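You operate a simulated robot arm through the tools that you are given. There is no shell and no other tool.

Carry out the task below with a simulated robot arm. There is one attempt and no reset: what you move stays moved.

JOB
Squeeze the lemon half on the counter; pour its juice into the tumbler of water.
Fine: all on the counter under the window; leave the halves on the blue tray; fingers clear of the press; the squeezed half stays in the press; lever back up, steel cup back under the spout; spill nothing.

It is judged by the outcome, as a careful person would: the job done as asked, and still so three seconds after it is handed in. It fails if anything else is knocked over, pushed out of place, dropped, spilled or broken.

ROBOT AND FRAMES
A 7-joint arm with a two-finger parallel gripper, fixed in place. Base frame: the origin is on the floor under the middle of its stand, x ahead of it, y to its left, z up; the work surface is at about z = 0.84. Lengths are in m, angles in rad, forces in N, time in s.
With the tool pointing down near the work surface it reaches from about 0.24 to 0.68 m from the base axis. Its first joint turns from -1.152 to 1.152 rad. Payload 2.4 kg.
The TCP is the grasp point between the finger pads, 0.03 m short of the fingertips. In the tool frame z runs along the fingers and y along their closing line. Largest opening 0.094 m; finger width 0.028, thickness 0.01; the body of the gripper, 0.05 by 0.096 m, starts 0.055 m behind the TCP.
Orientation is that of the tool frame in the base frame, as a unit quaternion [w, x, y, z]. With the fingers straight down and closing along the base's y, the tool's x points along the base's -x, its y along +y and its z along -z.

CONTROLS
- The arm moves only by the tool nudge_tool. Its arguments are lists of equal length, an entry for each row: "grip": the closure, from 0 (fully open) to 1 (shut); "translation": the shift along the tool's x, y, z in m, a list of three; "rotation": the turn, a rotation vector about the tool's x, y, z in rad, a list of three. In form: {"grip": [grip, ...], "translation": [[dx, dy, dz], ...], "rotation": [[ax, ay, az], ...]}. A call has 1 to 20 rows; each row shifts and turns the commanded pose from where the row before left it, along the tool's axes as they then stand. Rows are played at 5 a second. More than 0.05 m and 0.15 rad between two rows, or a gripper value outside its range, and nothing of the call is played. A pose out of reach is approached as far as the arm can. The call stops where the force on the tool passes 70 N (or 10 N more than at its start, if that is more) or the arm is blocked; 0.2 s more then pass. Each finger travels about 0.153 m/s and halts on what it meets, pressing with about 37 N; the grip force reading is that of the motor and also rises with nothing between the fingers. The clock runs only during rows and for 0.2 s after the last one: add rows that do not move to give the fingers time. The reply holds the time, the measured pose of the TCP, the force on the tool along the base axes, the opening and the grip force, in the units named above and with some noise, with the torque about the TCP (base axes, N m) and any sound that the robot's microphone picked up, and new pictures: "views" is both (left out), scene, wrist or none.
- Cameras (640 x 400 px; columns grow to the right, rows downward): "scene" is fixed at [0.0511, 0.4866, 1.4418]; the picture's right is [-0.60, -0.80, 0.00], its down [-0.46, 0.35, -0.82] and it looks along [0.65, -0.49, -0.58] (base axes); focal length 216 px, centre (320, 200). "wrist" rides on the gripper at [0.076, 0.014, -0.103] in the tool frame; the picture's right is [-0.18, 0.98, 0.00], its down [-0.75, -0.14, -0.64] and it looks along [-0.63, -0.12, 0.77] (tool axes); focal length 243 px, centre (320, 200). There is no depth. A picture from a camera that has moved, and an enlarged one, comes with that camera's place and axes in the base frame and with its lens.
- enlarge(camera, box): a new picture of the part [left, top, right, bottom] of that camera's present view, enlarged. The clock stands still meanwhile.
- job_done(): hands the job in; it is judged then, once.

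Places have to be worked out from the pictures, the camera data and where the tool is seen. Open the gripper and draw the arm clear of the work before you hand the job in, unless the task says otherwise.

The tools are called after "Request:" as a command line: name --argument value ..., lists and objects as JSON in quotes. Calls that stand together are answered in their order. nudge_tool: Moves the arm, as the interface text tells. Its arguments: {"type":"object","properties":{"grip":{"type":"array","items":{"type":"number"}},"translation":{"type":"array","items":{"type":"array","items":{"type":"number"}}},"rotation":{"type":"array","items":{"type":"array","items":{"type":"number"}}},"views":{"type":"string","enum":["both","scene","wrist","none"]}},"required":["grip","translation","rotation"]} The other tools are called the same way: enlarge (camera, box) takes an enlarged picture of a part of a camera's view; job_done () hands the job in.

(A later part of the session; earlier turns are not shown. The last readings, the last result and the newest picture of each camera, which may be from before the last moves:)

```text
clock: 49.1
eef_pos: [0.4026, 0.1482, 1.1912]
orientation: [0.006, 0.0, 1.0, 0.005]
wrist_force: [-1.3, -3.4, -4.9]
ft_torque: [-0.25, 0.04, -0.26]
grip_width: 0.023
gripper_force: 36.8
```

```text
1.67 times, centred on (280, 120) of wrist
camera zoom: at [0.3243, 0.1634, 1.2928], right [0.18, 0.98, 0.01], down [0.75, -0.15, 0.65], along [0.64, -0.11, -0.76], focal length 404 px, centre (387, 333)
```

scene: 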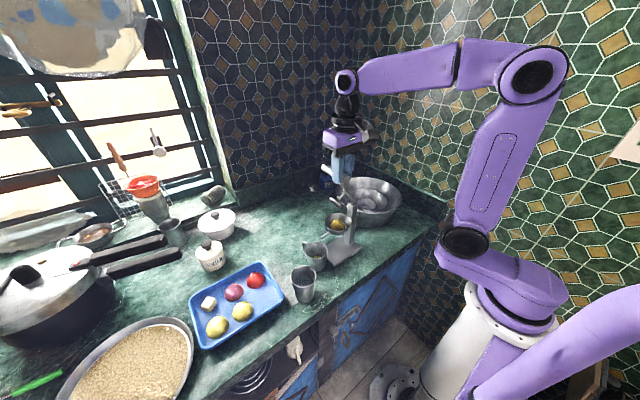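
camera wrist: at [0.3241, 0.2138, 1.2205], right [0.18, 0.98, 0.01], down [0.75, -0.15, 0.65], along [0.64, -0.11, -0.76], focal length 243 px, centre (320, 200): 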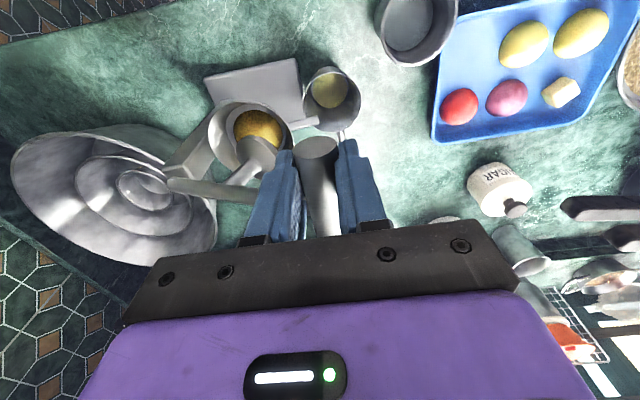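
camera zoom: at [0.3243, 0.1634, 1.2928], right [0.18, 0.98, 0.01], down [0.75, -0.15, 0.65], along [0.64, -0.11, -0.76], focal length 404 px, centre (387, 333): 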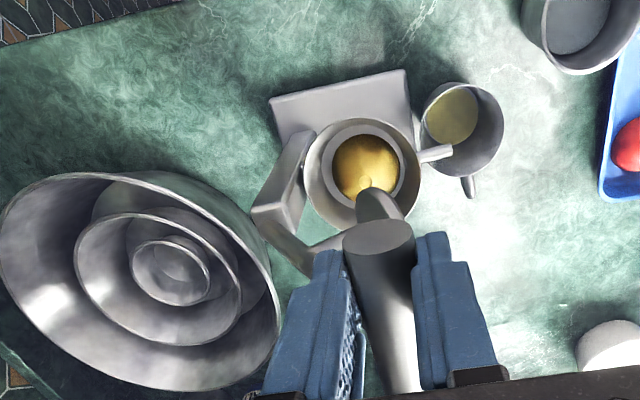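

The press is flat and back in place. I'll now loosen the grip so the bar is only caged between the fingers, about 0.030 apart. That removes the twisting friction that caused the lift. Then I'll lower a little so the bar sits deeper between the pads.

Request:
nudge_tool --grip '[0.74, 0.7, 0.68, 0.68, 0.68, 0.68, 0.68]' --translation '[[0, 0, 0], [0, 0, 0], [0, 0, 0], [0, 0, 0.004], [0, 0, 0.004], [0, 0, 0.004], [0, 0, 0]]' --rotation '[[0, 0, 0], [0, 0, 0], [0, 0, 0], [0, 0, 0], [0, 0, 0], [0, 0, 0], [0, 0, 0]]' --views "both"

Request:
enlarge --camera "scene" --box '[300, 130, 390, 280]'

Request:
enlarge --camera "wrist" --box '[120, 0, 440, 240]'

```text
clock: 50.7
eef_pos: [0.4017, 0.149, 1.1783]
orientation: [0.006, -0.001, 1.0, 0.004]
wrist_force: [-0.7, 2.2, 0.5]
ft_torque: [0.02, 0.0, -0.02]
grip_width: 0.031
gripper_force: 0.9
camera wrist: at [0.3243, 0.164, 1.2808], right [0.18, 0.98, 0.01], down [0.75, -0.15, 0.65], along [0.64, -0.11, -0.76], focal length 243 px, centre (320, 200)
```

scene: 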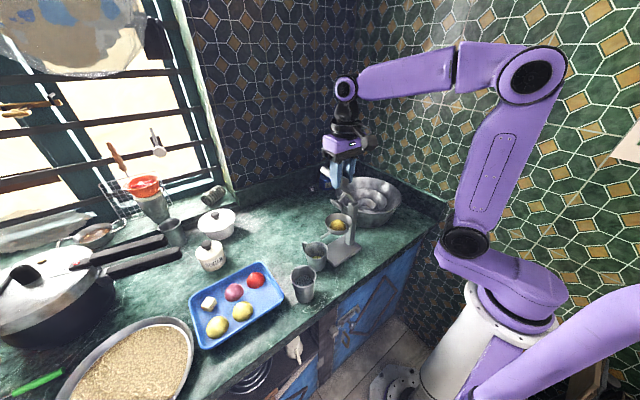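
wrist: 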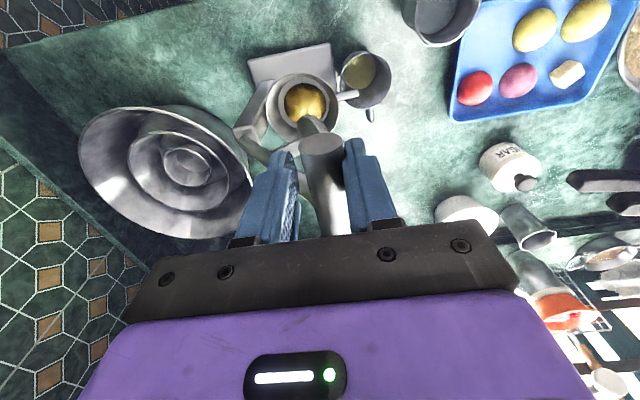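

```text
2.67 times, centred on (345, 205) of scene
camera zoom: at [0.0511, 0.4867, 1.4418], right [-0.6, -0.8, 0.0], down [-0.46, 0.35, -0.82], along [0.65, -0.49, -0.58], focal length 575 px, centre (253, 187)
```

zoom: 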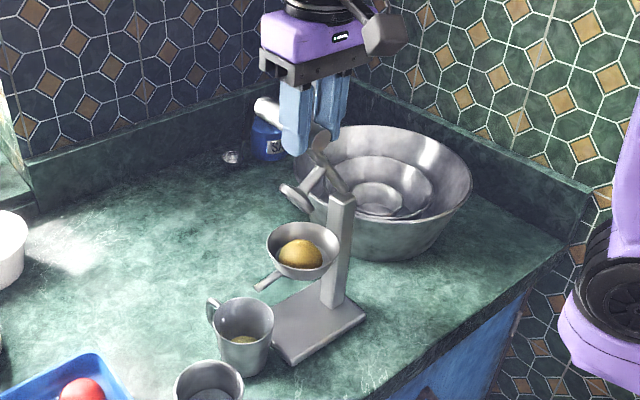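

```text
1.67 times, centred on (280, 120) of wrist
camera zoom: at [0.3243, 0.164, 1.2808], right [0.18, 0.98, 0.01], down [0.75, -0.15, 0.65], along [0.64, -0.11, -0.76], focal length 404 px, centre (387, 333)
```

zoom: 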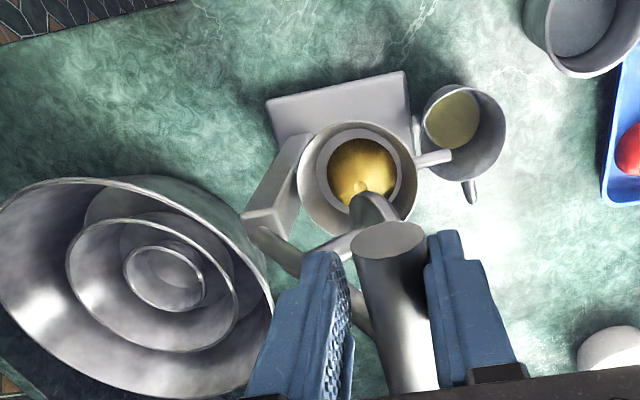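

The lever now rests on the +y finger with only 2.2 N and the press is flat. I'll guide it up slowly in half-steps to about 76° and check the press again.

Request:
nudge_tool --grip '[0.68, 0.68, 0.68, 0.68, 0.68, 0.68]' --translation '[[0, -0.0073, -0.0041], [0, -0.0074, -0.004], [0, -0.0077, -0.0033], [0, -0.0077, -0.0033], [0, -0.008, -0.0024], [0, -0.008, -0.0024]]' --rotation '[[0, 0, 0], [0, 0, 0], [0, 0, 0], [0, 0, 0], [0, 0, 0], [0, 0, 0]]' --views "scene"

Request:
enlarge --camera "scene" --box '[300, 130, 390, 280]'

Request:
enlarge --camera "wrist" --box '[120, 0, 440, 240]'

```text
clock: 52.1
eef_pos: [0.4012, 0.1017, 1.1993]
orientation: [0.005, -0.002, 1.0, 0.005]
wrist_force: [-0.5, 0.3, 0.1]
ft_torque: [0.0, 0.01, 0.02]
grip_width: 0.0303
gripper_force: 0.3
```

scene: 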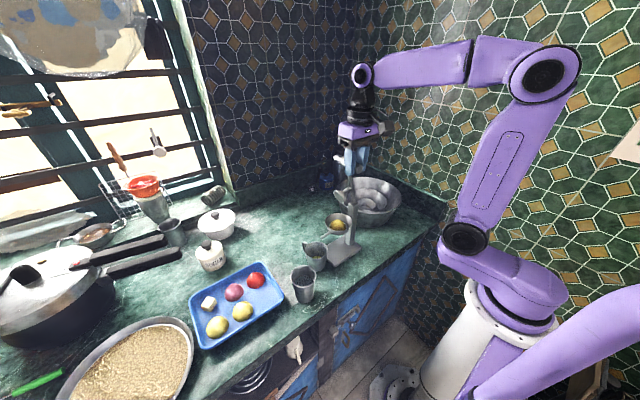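

```text
2.67 times, centred on (345, 205) of scene
camera zoom: at [0.0511, 0.4866, 1.4418], right [-0.6, -0.8, 0.0], down [-0.46, 0.35, -0.82], along [0.65, -0.49, -0.58], focal length 575 px, centre (253, 187)
```

zoom: 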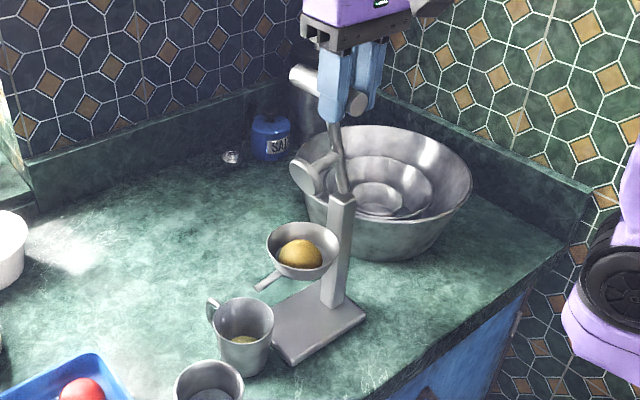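

```text
1.67 times, centred on (280, 120) of wrist
camera zoom: at [0.3245, 0.1174, 1.3005], right [0.18, 0.98, 0.01], down [0.75, -0.15, 0.65], along [0.64, -0.11, -0.76], focal length 404 px, centre (387, 333)
```

zoom: 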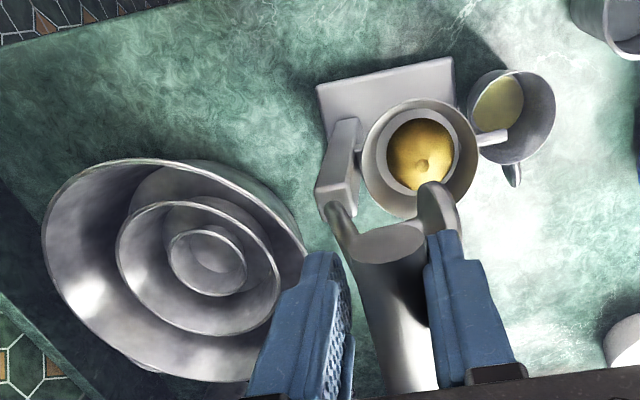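

The press stays flat and the force is near zero. I'll continue over the top to about 100° in slow half-steps.

Request:
nudge_tool --grip '[0.68, 0.68, 0.68, 0.68, 0.68, 0.68, 0.68, 0.68]' --translation '[[0, -0.0082, -0.0011], [0, -0.0082, -0.0011], [0, -0.0083, -0.0003], [0, -0.0083, -0.0002], [0, -0.0084, 0.0006], [0, -0.0084, 0.0007], [0, -0.0083, 0.0015], [0, -0.0083, 0.0015]]' --rotation '[[0, 0, 0], [0, 0, 0], [0, 0, 0], [0, 0, 0], [0, 0, 0], [0, 0, 0], [0, 0, 0], [0, 0, 0]]' --views "scene"

Request:
enlarge --camera "scene" --box '[300, 120, 410, 280]'

Request:
enlarge --camera "wrist" --box '[120, 0, 440, 240]'

```text
clock: 53.9
eef_pos: [0.4019, 0.0363, 1.1955]
orientation: [0.006, 0.0, 1.0, 0.004]
wrist_force: [0.0, 0.4, -0.3]
ft_torque: [0.0, 0.0, 0.01]
grip_width: 0.03
gripper_force: 0.0
```

scene: 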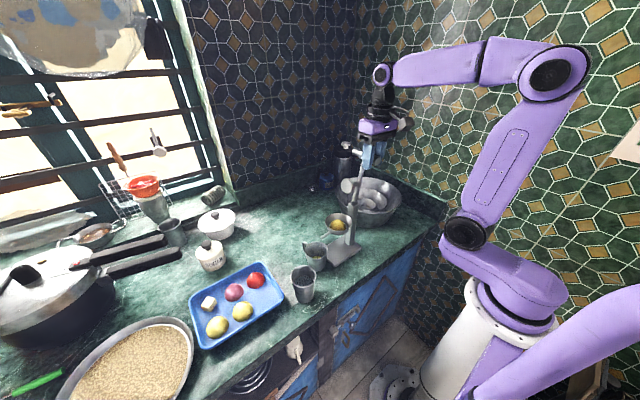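

```text
2.50 times, centred on (355, 200) of scene
camera zoom: at [0.0511, 0.4866, 1.4418], right [-0.6, -0.8, 0.0], down [-0.46, 0.35, -0.82], along [0.65, -0.49, -0.58], focal length 539 px, centre (232, 200)
```

zoom: 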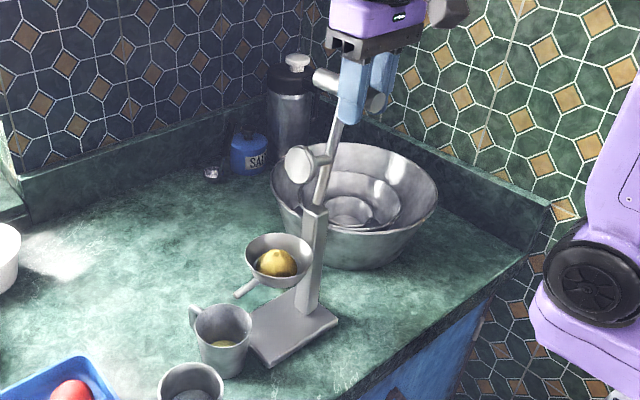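

```text
1.67 times, centred on (280, 120) of wrist
camera zoom: at [0.3242, 0.051, 1.298], right [0.18, 0.98, 0.01], down [0.75, -0.15, 0.65], along [0.64, -0.11, -0.76], focal length 404 px, centre (387, 333)
```

zoom: 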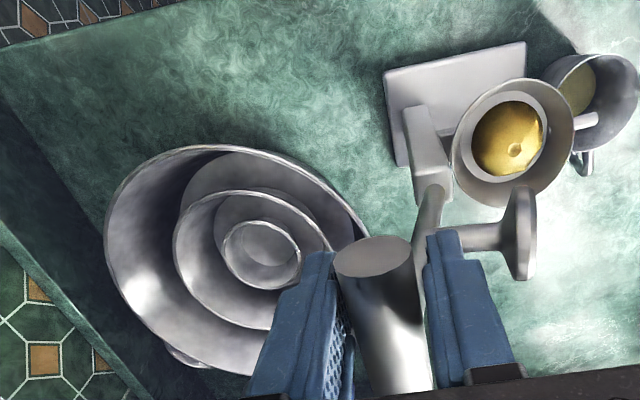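

The lever is past vertical and the press is steady. I'll follow it down toward its rest, to about 124°.

Request:
nudge_tool --grip '[0.68, 0.68, 0.68, 0.68, 0.68, 0.68, 0.68, 0.68]' --translation '[[0, -0.0082, 0.0019], [0, -0.0081, 0.0019], [0, -0.0079, 0.0027], [0, -0.0079, 0.0028], [0, -0.0076, 0.0035], [0, -0.0076, 0.0035], [0, -0.0072, 0.0043], [0, -0.0072, 0.0044]]' --rotation '[[0, 0, 0], [0, 0, 0], [0, 0, 0], [0, 0, 0], [0, 0, 0], [0, 0, 0], [0, 0, 0], [0, 0, 0]]' --views "scene"

Request:
enlarge --camera "scene" --box '[300, 120, 410, 280]'

Request:
enlarge --camera "wrist" --box '[120, 0, 440, 240]'

```text
clock: 55.7
eef_pos: [0.4026, -0.0262, 1.1715]
orientation: [0.006, -0.001, 1.0, 0.003]
wrist_force: [-0.3, -0.9, 0.0]
ft_torque: [0.0, 0.02, 0.0]
grip_width: 0.0307
gripper_force: 0.6
```

scene: 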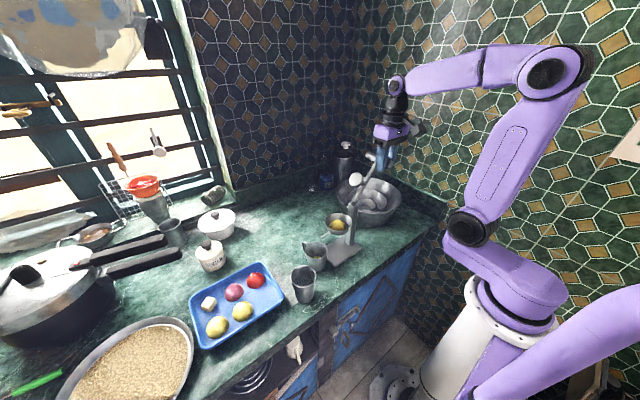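

```text
2.50 times, centred on (355, 200) of scene
camera zoom: at [0.0511, 0.4866, 1.4418], right [-0.6, -0.8, 0.0], down [-0.46, 0.35, -0.82], along [0.65, -0.49, -0.58], focal length 539 px, centre (232, 200)
```

zoom: 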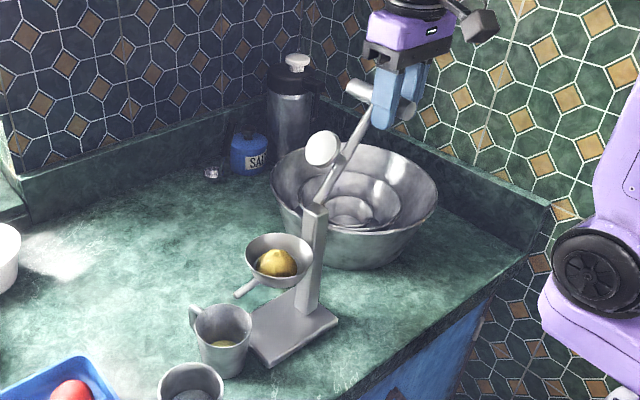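

```text
1.67 times, centred on (280, 120) of wrist
camera zoom: at [0.3246, -0.0105, 1.2722], right [0.18, 0.98, 0.01], down [0.75, -0.15, 0.65], along [0.64, -0.11, -0.76], focal length 404 px, centre (387, 333)
```

zoom: 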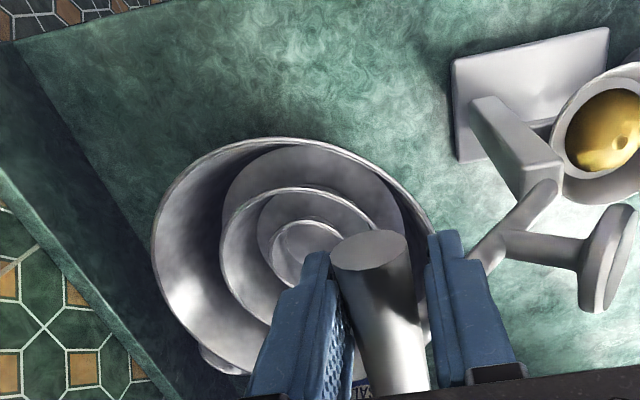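

The lever leans lightly on the -y finger (0.9 N). I'll lower it the rest of the way to its stop near 135°.

Request:
nudge_tool --grip '[0.68, 0.68, 0.68, 0.68, 0.68]' --translation '[[0, -0.0067, 0.005], [0, -0.0066, 0.005], [0, -0.0052, 0.0047], [0, -0.0052, 0.0047], [0, 0, 0]]' --rotation '[[0, 0, 0], [0, 0, 0], [0, 0, 0], [0, 0, 0], [0, 0, 0]]' --views "scene"

Request:
enlarge --camera "scene" --box '[300, 120, 410, 280]'

Request:
enlarge --camera "wrist" --box '[120, 0, 440, 240]'

```text
clock: 56.9
eef_pos: [0.4032, -0.0495, 1.1506]
orientation: [0.006, -0.001, 1.0, 0.005]
wrist_force: [-0.1, 0.0, 0.1]
ft_torque: [0.01, -0.01, -0.02]
grip_width: 0.03
gripper_force: 0.0
```

scene: 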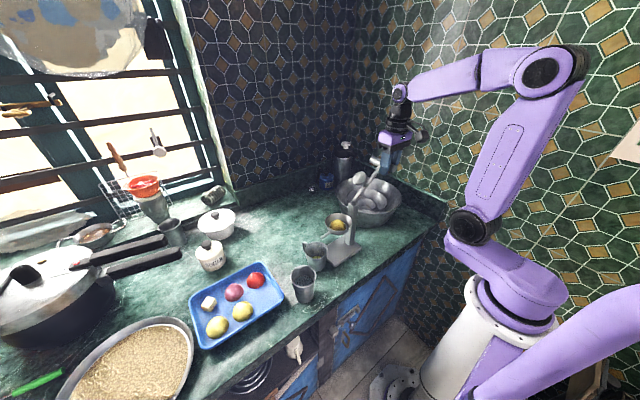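

```text
2.50 times, centred on (355, 200) of scene
camera zoom: at [0.0511, 0.4866, 1.4418], right [-0.6, -0.8, 0.0], down [-0.46, 0.35, -0.82], along [0.65, -0.49, -0.58], focal length 539 px, centre (232, 200)
```

zoom: 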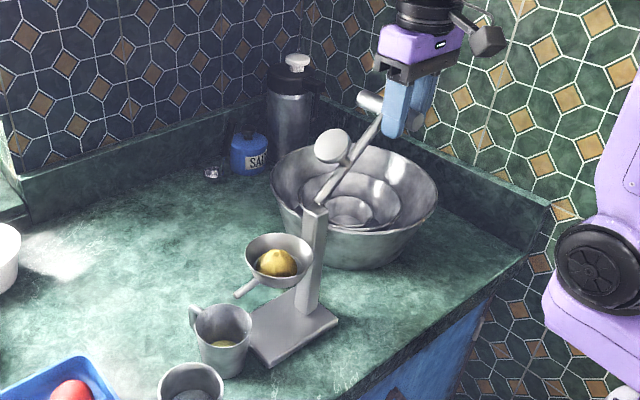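

```text
1.67 times, centred on (280, 120) of wrist
camera zoom: at [0.325, -0.034, 1.2523], right [0.18, 0.98, 0.01], down [0.75, -0.15, 0.65], along [0.64, -0.11, -0.76], focal length 404 px, centre (387, 333)
```

zoom: 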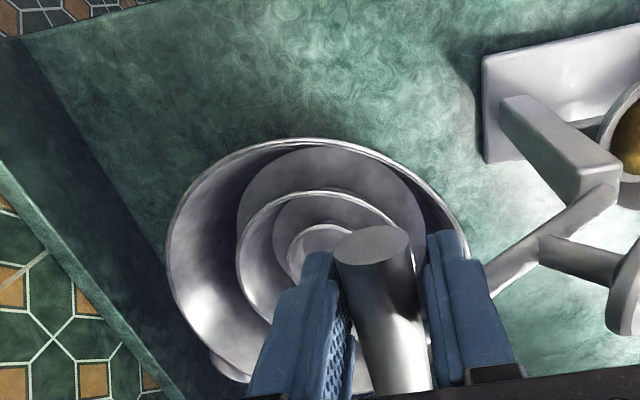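

The force is zero and the bar is back where it started, at about (-0.05, 1.14), so the lever rests on its stop. I'll open the fingers and rise clear of it.

Request:
nudge_tool --grip '[0.55, 0.4, 0.36, 0.36, 0.36, 0.36]' --translation '[[0, 0, 0], [0, 0, 0], [0, 0, 0], [0, 0, -0.04], [0, 0, -0.045], [0, 0, -0.045]]' --rotation '[[0, 0, 0], [0, 0, 0], [0, 0, 0], [0, 0, 0], [0, 0, 0], [0, 0, 0]]' --views "both"

Request:
enlarge --camera "scene" --box '[270, 130, 410, 310]'

Request:
enlarge --camera "wrist" --box '[200, 0, 560, 220]'

```text
clock: 58.3
eef_pos: [0.4021, -0.0494, 1.2802]
orientation: [0.006, -0.001, 1.0, 0.005]
wrist_force: [-0.4, -0.3, 0.1]
ft_torque: [0.0, 0.03, 0.02]
grip_width: 0.0602
gripper_force: 0.1
camera wrist: at [0.3244, -0.0342, 1.3825], right [0.18, 0.98, 0.01], down [0.75, -0.15, 0.65], along [0.64, -0.11, -0.76], focal length 243 px, centre (320, 200)
```

scene: 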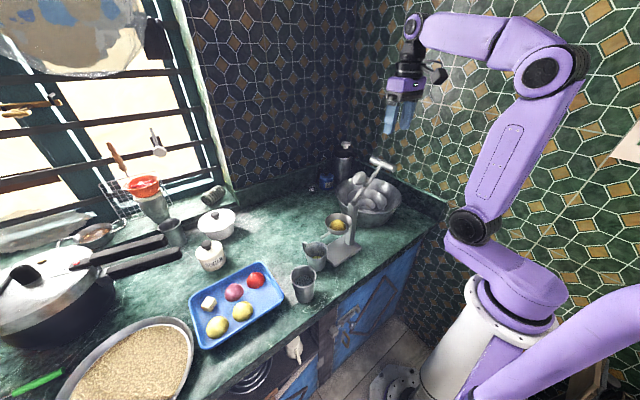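
wrist: 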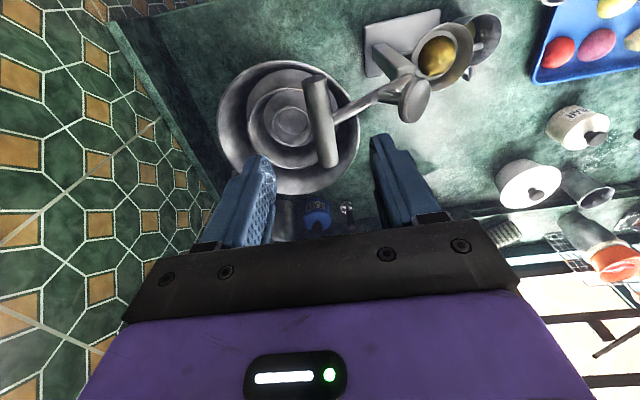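

```text
2.22 times, centred on (340, 220) of scene
camera zoom: at [0.0511, 0.4866, 1.4418], right [-0.6, -0.8, 0.0], down [-0.46, 0.35, -0.82], along [0.65, -0.49, -0.58], focal length 479 px, centre (276, 156)
```

zoom: 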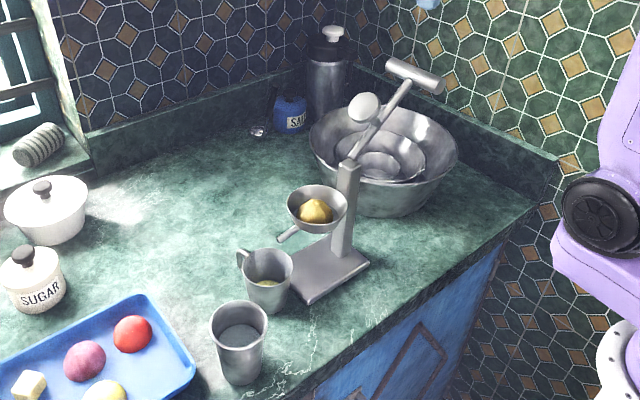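

```text
1.78 times, centred on (380, 110) of wrist
camera zoom: at [0.3244, -0.0342, 1.3825], right [0.18, 0.98, 0.01], down [0.75, -0.15, 0.65], along [0.64, -0.11, -0.76], focal length 431 px, centre (213, 360)
```

zoom: 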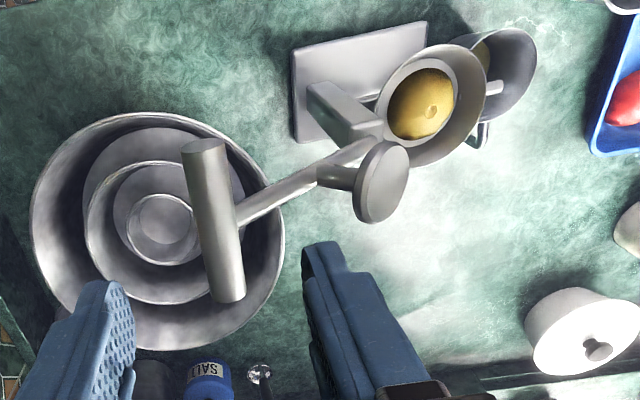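

Lever, press and lemon match their starting look, and juice is visible in the steel cup. Before lifting the cup I'll rehearse the pouring pose with an empty gripper, well above the tumbler. First I'll move over and turn the tool to point about 35° outward.

Request:
nudge_tool --grip '[0.36, 0.36, 0.36, 0.36, 0.36, 0.36, 0.36, 0.5, 0.5, 0.5, 0.5, 0.5]' --translation '[[-0.0026, 0.0427, 0.0086], [-0.0026, 0.0427, 0.0086], [-0.0026, 0.0427, 0.0086], [-0.0026, 0.0427, 0.0086], [-0.0026, 0.0427, 0.0086], [-0.0026, 0.0427, 0.0086], [-0.0026, 0.0427, 0.0086], [0, 0, 0], [0, 0, 0], [0, 0, 0], [0, 0, 0], [0, 0, 0]]' --rotation '[[0, 0, 0], [0, 0, 0], [0, 0, 0], [0, 0, 0], [0, 0, 0], [0, 0, 0], [0, 0, 0], [0, 0, -0.1222], [0, 0, -0.1222], [0, 0, -0.1222], [0, 0, -0.1222], [0, 0, -0.1222]]' --views "both"

Request:
enlarge --camera "wrist" --box '[160, 0, 480, 220]'

```text
clock: 60.9
eef_pos: [0.4193, 0.2506, 1.2229]
orientation: [0.007, -0.303, 0.953, 0.003]
wrist_force: [-0.1, 1.5, -0.8]
ft_torque: [-0.02, -0.01, -0.03]
grip_width: 0.0469
gripper_force: 0.0
camera wrist: at [0.3476, 0.2182, 1.3248], right [-0.42, 0.91, 0.0], down [0.69, 0.31, 0.65], along [0.59, 0.28, -0.76], focal length 243 px, centre (320, 200)
```

scene: 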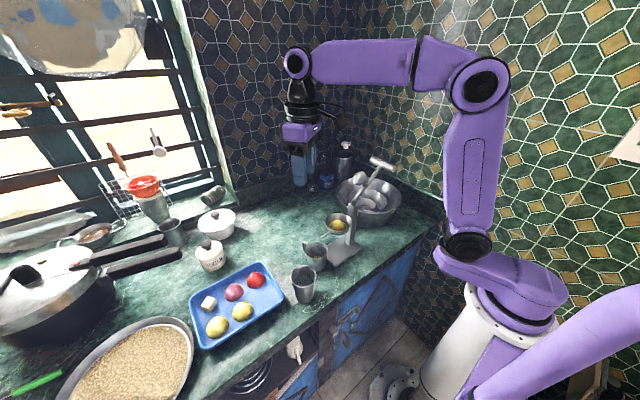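
wrist: 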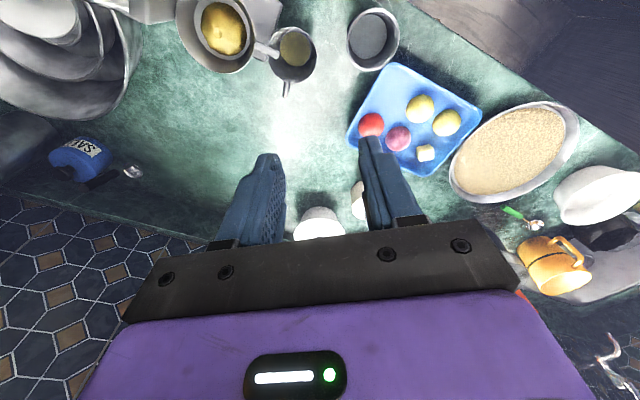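

```text
1.82 times, centred on (320, 110) of wrist
camera zoom: at [0.3476, 0.2182, 1.3248], right [-0.42, 0.91, 0.0], down [0.69, 0.31, 0.65], along [0.59, 0.28, -0.76], focal length 441 px, centre (320, 364)
```

zoom: 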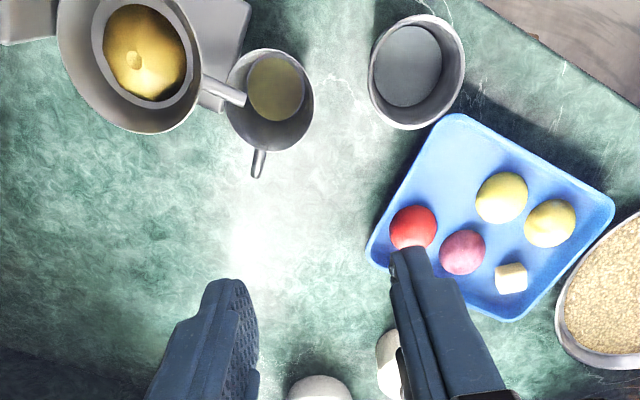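

Tumbler centre refined to (0.362, 0.308), cup axis (0.429, 0.215). Now I'll rehearse the tilt to a horizontal tool in free air.

Request:
nudge_tool --grip '[0.5, 0.5, 0.5, 0.5, 0.5, 0.5, 0.5, 0.5, 0.5, 0.5, 0.5]' --translation '[[0, 0, 0], [0, 0, 0], [0, 0, 0], [0, 0, 0], [0, 0, 0], [0, 0, 0], [0, 0, 0], [0, 0, 0], [0, 0, 0], [0, 0, 0], [0, 0, 0]]' --rotation '[[0, -0.1428, 0], [0, -0.1428, 0], [0, -0.1428, 0], [0, -0.1428, 0], [0, -0.1428, 0], [0, -0.1428, 0], [0, -0.1428, 0], [0, -0.1428, 0], [0, -0.1428, 0], [0, -0.1428, 0], [0, -0.1428, 0]]' --views "both"

```text
clock: 63.3
eef_pos: [0.4205, 0.2473, 1.223]
orientation: [0.679, -0.209, 0.671, 0.212]
wrist_force: [-1.8, -0.4, 0.3]
ft_torque: [-0.01, 0.0, 0.02]
grip_width: 0.0471
gripper_force: 0.2
camera wrist: at [0.3286, 0.2034, 1.1453], right [-0.56, 0.81, 0.19], down [-0.45, -0.49, 0.75], along [0.69, 0.34, 0.64], focal length 243 px, centre (320, 200)
```

scene: 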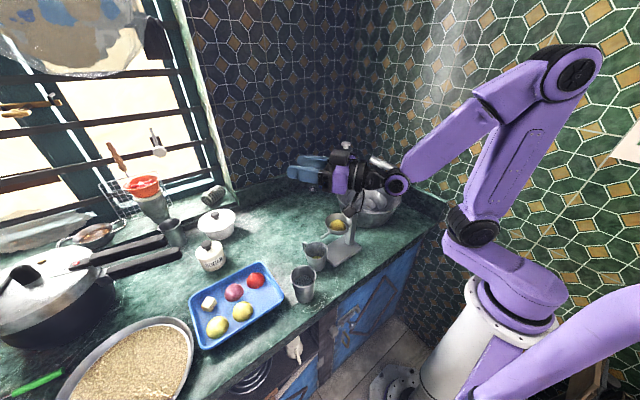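
wrist: 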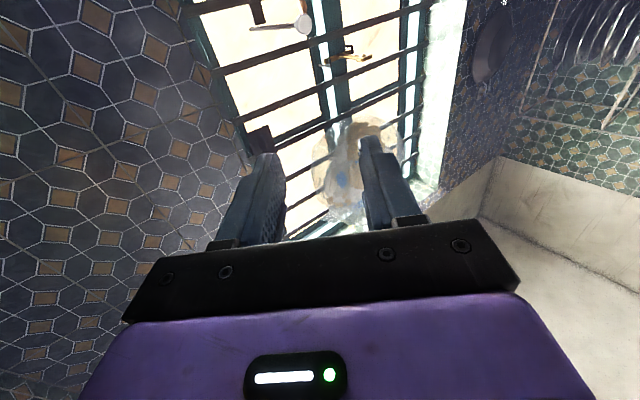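

The horizontal tool pose is reachable here. I'll move it to the intended pour position, 4 cm higher than needed, to confirm reach there.

Request:
nudge_tool --grip '[0.5, 0.5, 0.5, 0.5]' --translation '[[0.0308, 0.0204, -0.0024], [0.0308, 0.0204, -0.0024], [0.0308, 0.0204, -0.0024], [0.0308, 0.0204, -0.0024]]' --rotation '[[0, 0, 0], [0, 0, 0], [0, 0, 0], [0, 0, 0]]' --views "scene"

Request:
enlarge --camera "scene" --box '[240, 120, 480, 320]'

```text
clock: 64.3
eef_pos: [0.3659, 0.3118, 1.1002]
orientation: [0.679, -0.212, 0.669, 0.216]
wrist_force: [0.2, 1.1, 0.5]
ft_torque: [0.05, 0.0, 0.0]
grip_width: 0.0472
gripper_force: 0.1
```

scene: 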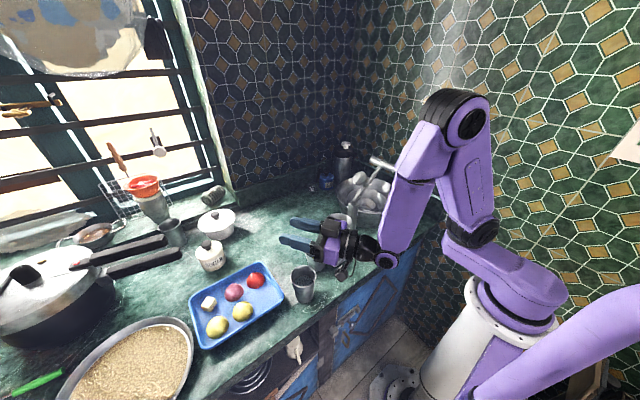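

```text
2.00 times, centred on (360, 220) of scene
camera zoom: at [0.0511, 0.4866, 1.4418], right [-0.6, -0.8, 0.0], down [-0.46, 0.35, -0.82], along [0.65, -0.49, -0.58], focal length 431 px, centre (240, 160)
```

zoom: 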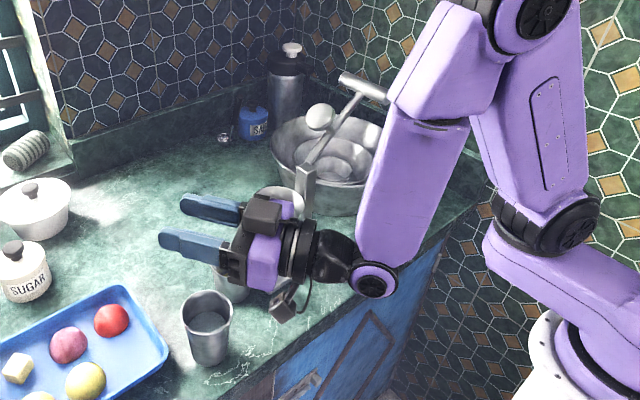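

The pour pose is reachable with good clearance. I'll check the final height (z ≈ 1.06) briefly.

Request:
nudge_tool --grip '[0.5, 0.5]' --translation '[[0.02, 0, 0], [0.02, 0, 0]]' --rotation '[[0, 0, 0], [0, 0, 0]]' --views "scene"

Request:
enlarge --camera "scene" --box '[240, 180, 400, 310]'

```text
clock: 64.9
eef_pos: [0.3663, 0.3114, 1.0606]
orientation: [0.679, -0.211, 0.67, 0.215]
wrist_force: [0.9, 0.5, -0.5]
ft_torque: [-0.01, -0.02, 0.0]
grip_width: 0.047
gripper_force: 0.1
```

scene: 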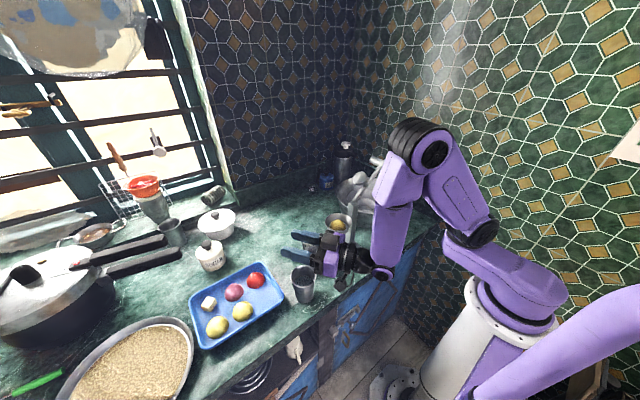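

```text
3.08 times, centred on (320, 245) of scene
camera zoom: at [0.0511, 0.4866, 1.4418], right [-0.6, -0.8, 0.0], down [-0.46, 0.35, -0.82], along [0.65, -0.49, -0.58], focal length 663 px, centre (320, 62)
```

zoom: 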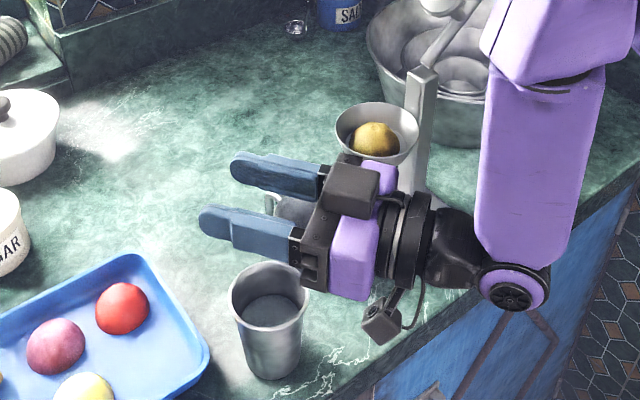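

The full pour pose is confirmed reachable. I'll back out the same way to a vertical tool at the handle's yaw.

Request:
nudge_tool --grip '[0.5, 0.5, 0.5, 0.5, 0.5, 0.5, 0.5, 0.5, 0.5, 0.5, 0.5, 0.5, 0.5, 0.5, 0.5, 0.5, 0.5, 0.5, 0.5, 0.5]' --translation '[[-0.04, 0, 0], [-0.0308, -0.0204, 0.0024], [-0.0308, -0.0204, 0.0024], [-0.0308, -0.0204, 0.0024], [-0.0308, -0.0204, 0.0024], [0, 0, 0], [0, 0, 0], [0, 0, 0], [0, 0, 0], [0, 0, 0], [0, 0, 0], [0, 0, 0], [0, 0, 0], [0, 0, 0], [0, 0, 0], [0, 0, 0], [0, 0, 0], [0, 0, 0], [0, 0, 0], [0, 0, 0]]' --rotation '[[0, 0, 0], [0, 0, 0], [0, 0, 0], [0, 0, 0], [0, 0, 0], [0, 0.1428, 0], [0, 0.1428, 0], [0, 0.1428, 0], [0, 0.1428, 0], [0, 0.1428, 0], [0, 0.1428, 0], [0, 0.1428, 0], [0, 0.1428, 0], [0, 0.1428, 0], [0, 0.1428, 0], [0, 0.1428, 0], [0, 0, 0.1228], [0, 0, 0.1228], [0, 0, 0.1228], [0, 0, 0.1228]]' --views "both"

```text
clock: 69.1
eef_pos: [0.4191, 0.2503, 1.2238]
orientation: [0.006, -0.06, 0.998, 0.004]
wrist_force: [-0.3, 0.3, -0.2]
ft_torque: [-0.01, -0.02, -0.01]
grip_width: 0.0471
gripper_force: 0.0
camera wrist: at [0.3405, 0.2557, 1.3252], right [0.07, 1.0, 0.01], down [0.76, -0.06, 0.65], along [0.65, -0.04, -0.76], focal length 243 px, centre (320, 200)
```

scene: 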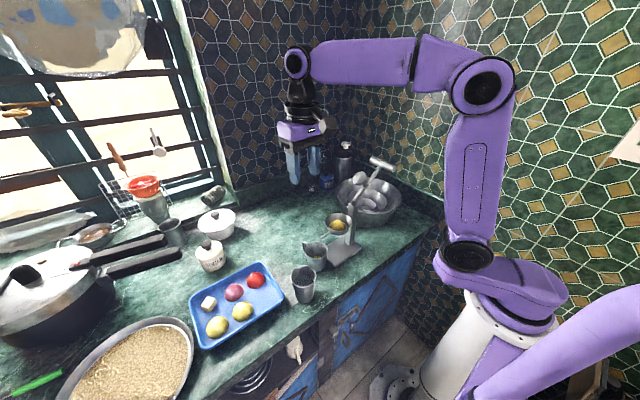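
wrist: 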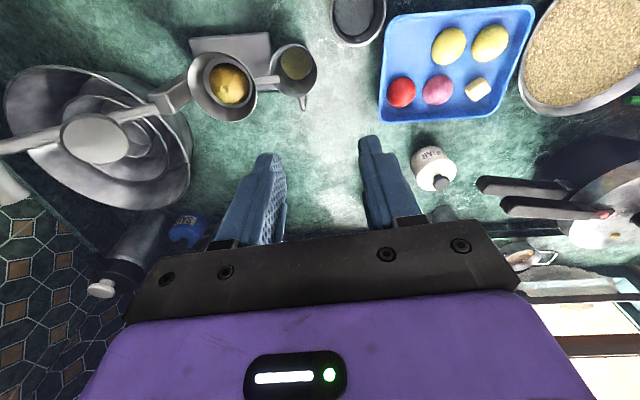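

Back over the work area with a vertical tool. I'll lean the tool 0.25 rad with the hand toward +x, which keeps the camera away from the spout and eases the pour, and come down to just above the cup handle.

Request:
nudge_tool --grip '[0.5, 0.5, 0.5, 0.5, 0.5, 0.5, 0.5, 0.5]' --translation '[[0, 0, 0], [0, 0, 0], [-0.02175, -0.00683, 0.03917], [-0.02175, -0.00683, 0.03917], [-0.02175, -0.00683, 0.03917], [-0.02175, -0.00683, 0.03917], [-0.02175, -0.00683, 0.03917], [-0.02175, -0.00683, 0.03917]]' --rotation '[[0.0036, 0.1312, 0], [0.0036, 0.1313, 0], [0, 0, 0], [0, 0, 0], [0, 0, 0], [0, 0, 0], [0, 0, 0], [0, 0, 0]]' --views "both"

Request:
enlarge --camera "wrist" --box '[200, 30, 440, 230]'

Request:
enlarge --camera "scene" --box '[260, 170, 360, 300]'

```text
clock: 70.9
eef_pos: [0.4935, 0.217, 0.9627]
orientation: [-0.125, -0.061, 0.99, -0.007]
wrist_force: [0.3, -0.3, -1.1]
ft_torque: [-0.02, -0.01, 0.0]
grip_width: 0.047
gripper_force: 0.2
camera wrist: at [0.4432, 0.2269, 1.0815], right [0.06, 1.0, -0.04], down [0.9, -0.03, 0.44], along [0.43, -0.06, -0.9], focal length 243 px, centre (320, 200)
```

scene: 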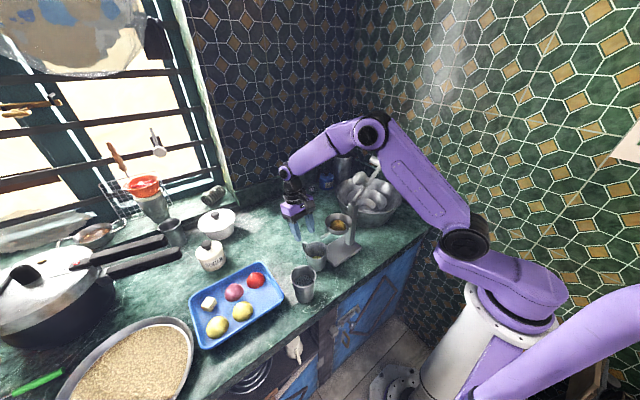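
wrist: 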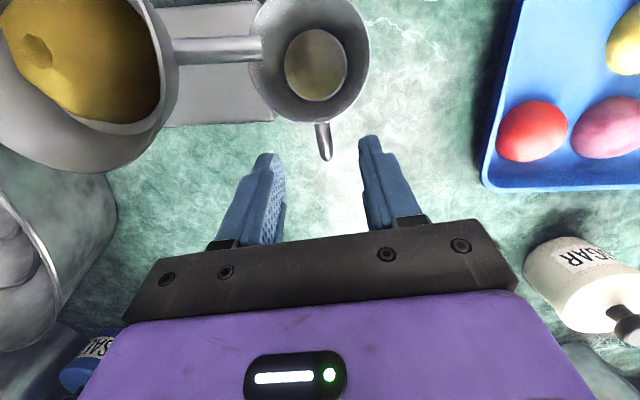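

```text
2.00 times, centred on (320, 130) of wrist
camera zoom: at [0.4432, 0.2269, 1.0815], right [0.06, 1.0, -0.04], down [0.9, -0.03, 0.44], along [0.43, -0.06, -0.9], focal length 485 px, centre (320, 340)
```

zoom: 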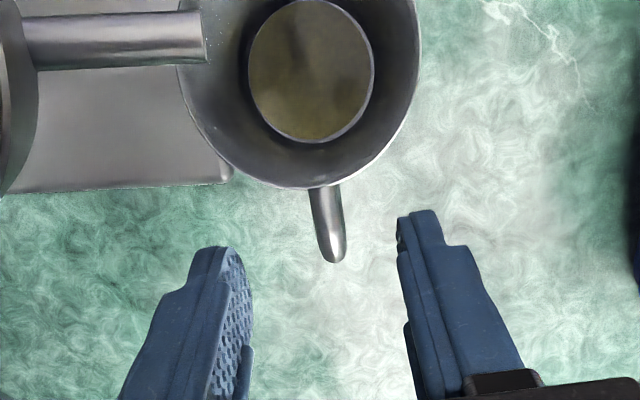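

```text
3.08 times, centred on (310, 235) of scene
camera zoom: at [0.0511, 0.4866, 1.4418], right [-0.6, -0.8, 0.0], down [-0.46, 0.35, -0.82], along [0.65, -0.49, -0.58], focal length 663 px, centre (351, 92)
```

zoom: 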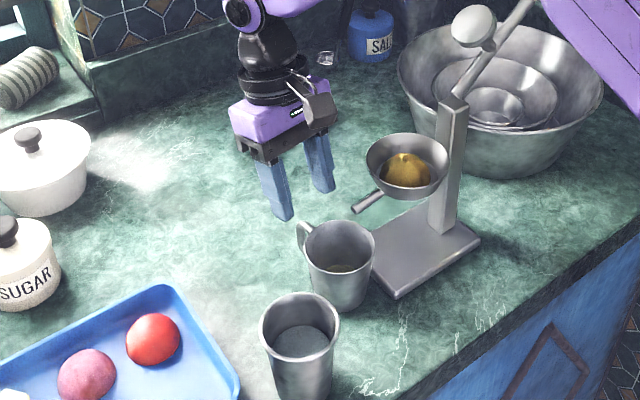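

The juice is clearly visible in the cup, and the handle is centred between the fingers at about (0.49, 0.220). I'll lower straight down to z ≈ 0.883.

Request:
nudge_tool --grip '[0.5, 0.5, 0.5, 0.5]' --translation '[[-0.006, 0.0006, 0.0259], [-0.006, 0.0006, 0.0259], [-0.004, 0.0005, 0.0175], [-0.002, 0, 0.0085]]' --rotation '[[0, 0, 0], [0, 0, 0], [0, 0, 0], [0, 0, 0]]' --views "both"

Request:
enlarge --camera "wrist" --box '[200, 30, 440, 230]'

Request:
enlarge --camera "scene" --box '[270, 190, 350, 290]'

```text
clock: 71.9
eef_pos: [0.4897, 0.2185, 0.8829]
orientation: [-0.125, -0.061, 0.99, -0.008]
wrist_force: [0.4, -0.7, -0.9]
ft_torque: [-0.02, 0.0, 0.0]
grip_width: 0.0469
gripper_force: 0.0
camera wrist: at [0.44, 0.2292, 1.0018], right [0.06, 1.0, -0.05], down [0.9, -0.03, 0.43], along [0.43, -0.07, -0.9], focal length 243 px, centre (320, 200)
```

scene: 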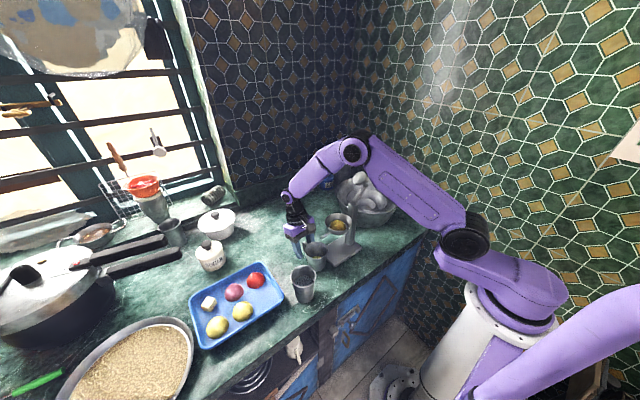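
wrist: 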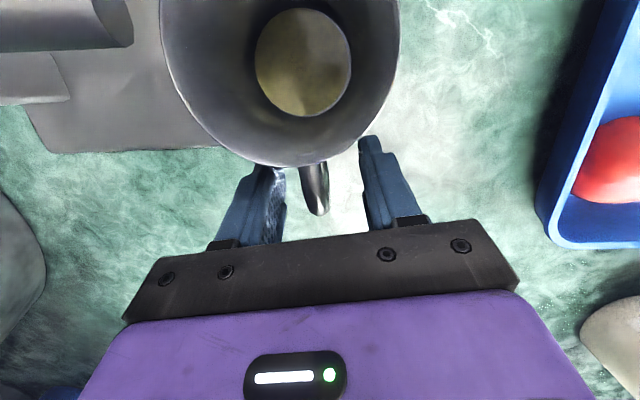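

```text
2.00 times, centred on (320, 130) of wrist
camera zoom: at [0.44, 0.2292, 1.0018], right [0.06, 1.0, -0.05], down [0.9, -0.03, 0.43], along [0.43, -0.07, -0.9], focal length 485 px, centre (320, 340)
```

zoom: 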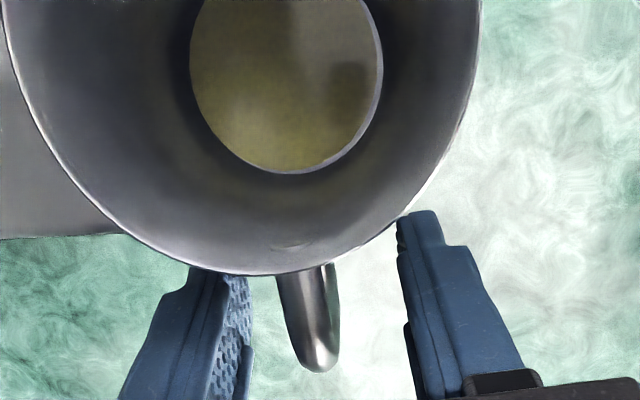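

```text
4.00 times, centred on (310, 240) of scene
camera zoom: at [0.0511, 0.4866, 1.4418], right [-0.6, -0.8, 0.0], down [-0.46, 0.35, -0.82], along [0.65, -0.49, -0.58], focal length 862 px, centre (360, 40)
```

zoom: 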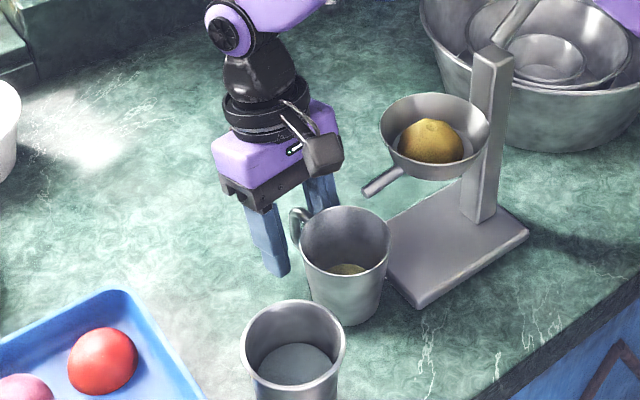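

By comparison with the release picture, the handle is centred in the same way, so no shift is needed. I'll close on the handle gently.

Request:
nudge_tool --grip '[0.65, 0.75, 0.8, 0.84, 0.88, 1.0, 1.0]' --translation '[[0, 0, 0], [0, 0, 0], [0, 0, 0], [0, 0, 0], [0, 0, 0], [0, 0, 0], [0, 0, 0]]' --rotation '[[0, 0, 0], [0, 0, 0], [0, 0, 0], [0, 0, 0], [0, 0, 0], [0, 0, 0], [0, 0, 0]]' --views "both"

Request:
enlarge --camera "wrist" --box '[200, 30, 440, 230]'

```text
clock: 73.5
eef_pos: [0.4914, 0.219, 0.8837]
orientation: [-0.125, -0.06, 0.99, -0.007]
wrist_force: [0.1, 0.1, -0.2]
ft_torque: [0.0, -0.03, 0.03]
grip_width: 0.013
gripper_force: 36.8
camera wrist: at [0.44, 0.2292, 1.002], right [0.06, 1.0, -0.05], down [0.9, -0.03, 0.43], along [0.43, -0.07, -0.9], focal length 243 px, centre (320, 200)
```

scene: 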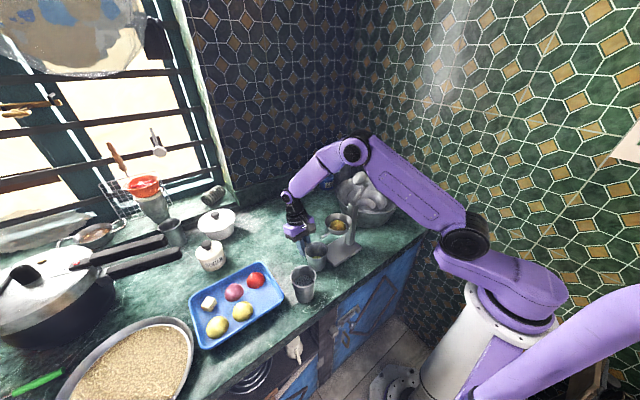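
wrist: 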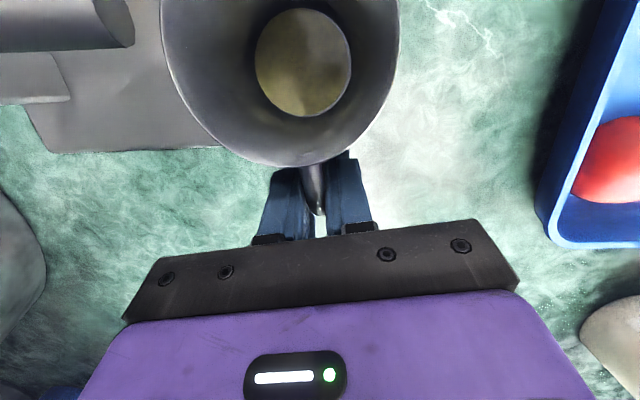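

```text
2.00 times, centred on (320, 130) of wrist
camera zoom: at [0.44, 0.2292, 1.002], right [0.06, 1.0, -0.05], down [0.9, -0.03, 0.43], along [0.43, -0.07, -0.9], focal length 485 px, centre (320, 340)
```

zoom: 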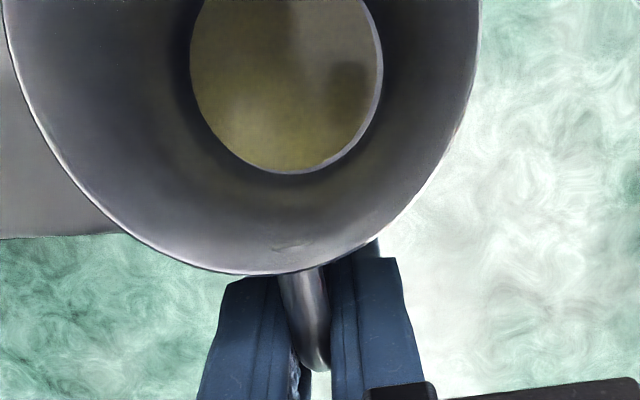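

The handle is clamped firmly and the cup did not shift. I'll lift 1.5 cm, which stays under the spout, then carry it about 4 cm toward +y to clear the spout.

Request:
nudge_tool --grip '[1.0, 1.0, 1.0, 1.0, 1.0, 1.0, 1.0]' --translation '[[0.0019, 0, -0.0073], [0.0018, 0, -0.0072], [-0.0041, 0.01, -0.0011], [-0.0041, 0.01, -0.0011], [-0.0041, 0.01, -0.0011], [-0.0042, 0.0102, -0.001], [0, 0, 0]]' --rotation '[[0, 0, 0], [0, 0, 0], [0, 0, 0], [0, 0, 0], [0, 0, 0], [0, 0, 0], [0, 0, 0]]' --views "both"

Request:
enlarge --camera "scene" --box '[270, 180, 360, 300]'

Request:
enlarge --camera "wrist" --box '[160, 0, 480, 230]'

```text
clock: 75.1
eef_pos: [0.5014, 0.2614, 0.8984]
orientation: [-0.126, -0.061, 0.99, -0.007]
wrist_force: [0.1, 1.1, -0.5]
ft_torque: [-0.01, -0.03, 0.02]
grip_width: 0.0133
gripper_force: 37.1
camera wrist: at [0.4519, 0.2718, 1.0169], right [0.06, 1.0, -0.05], down [0.9, -0.03, 0.43], along [0.43, -0.07, -0.9], focal length 243 px, centre (320, 200)
```

scene: 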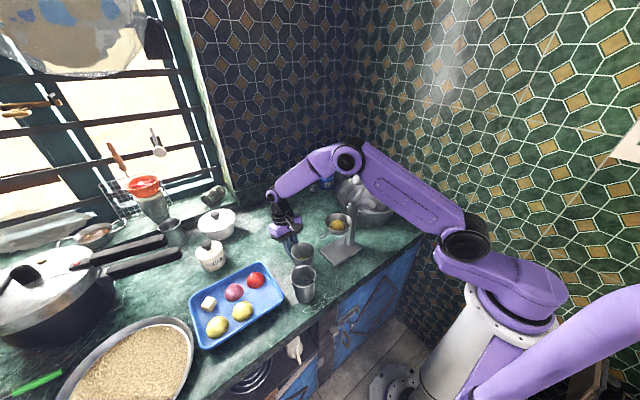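
wrist: 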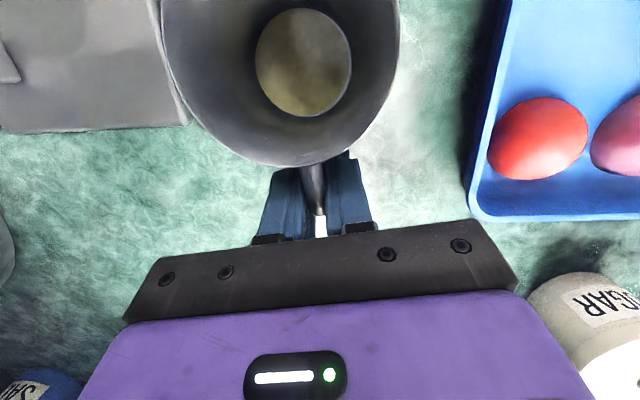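

```text
3.33 times, centred on (315, 240) of scene
camera zoom: at [0.0511, 0.4866, 1.4418], right [-0.6, -0.8, 0.0], down [-0.46, 0.35, -0.82], along [0.65, -0.49, -0.58], focal length 718 px, centre (337, 67)
```

zoom: 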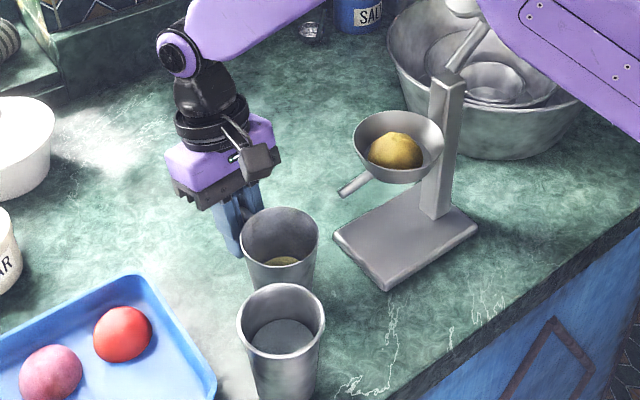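

```text
1.74 times, centred on (320, 115) of wrist
camera zoom: at [0.4519, 0.2718, 1.0169], right [0.06, 1.0, -0.05], down [0.9, -0.03, 0.43], along [0.43, -0.07, -0.9], focal length 422 px, centre (320, 348)
```

zoom: 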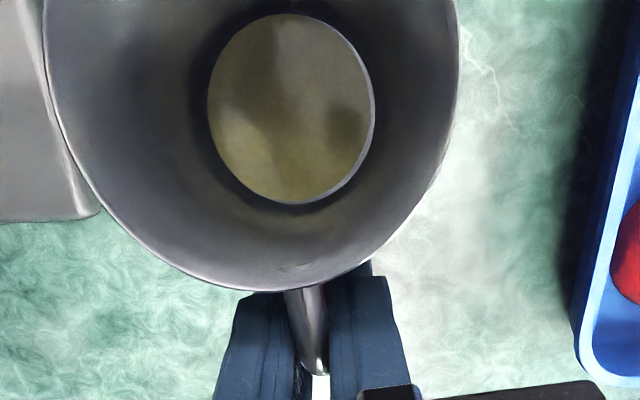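

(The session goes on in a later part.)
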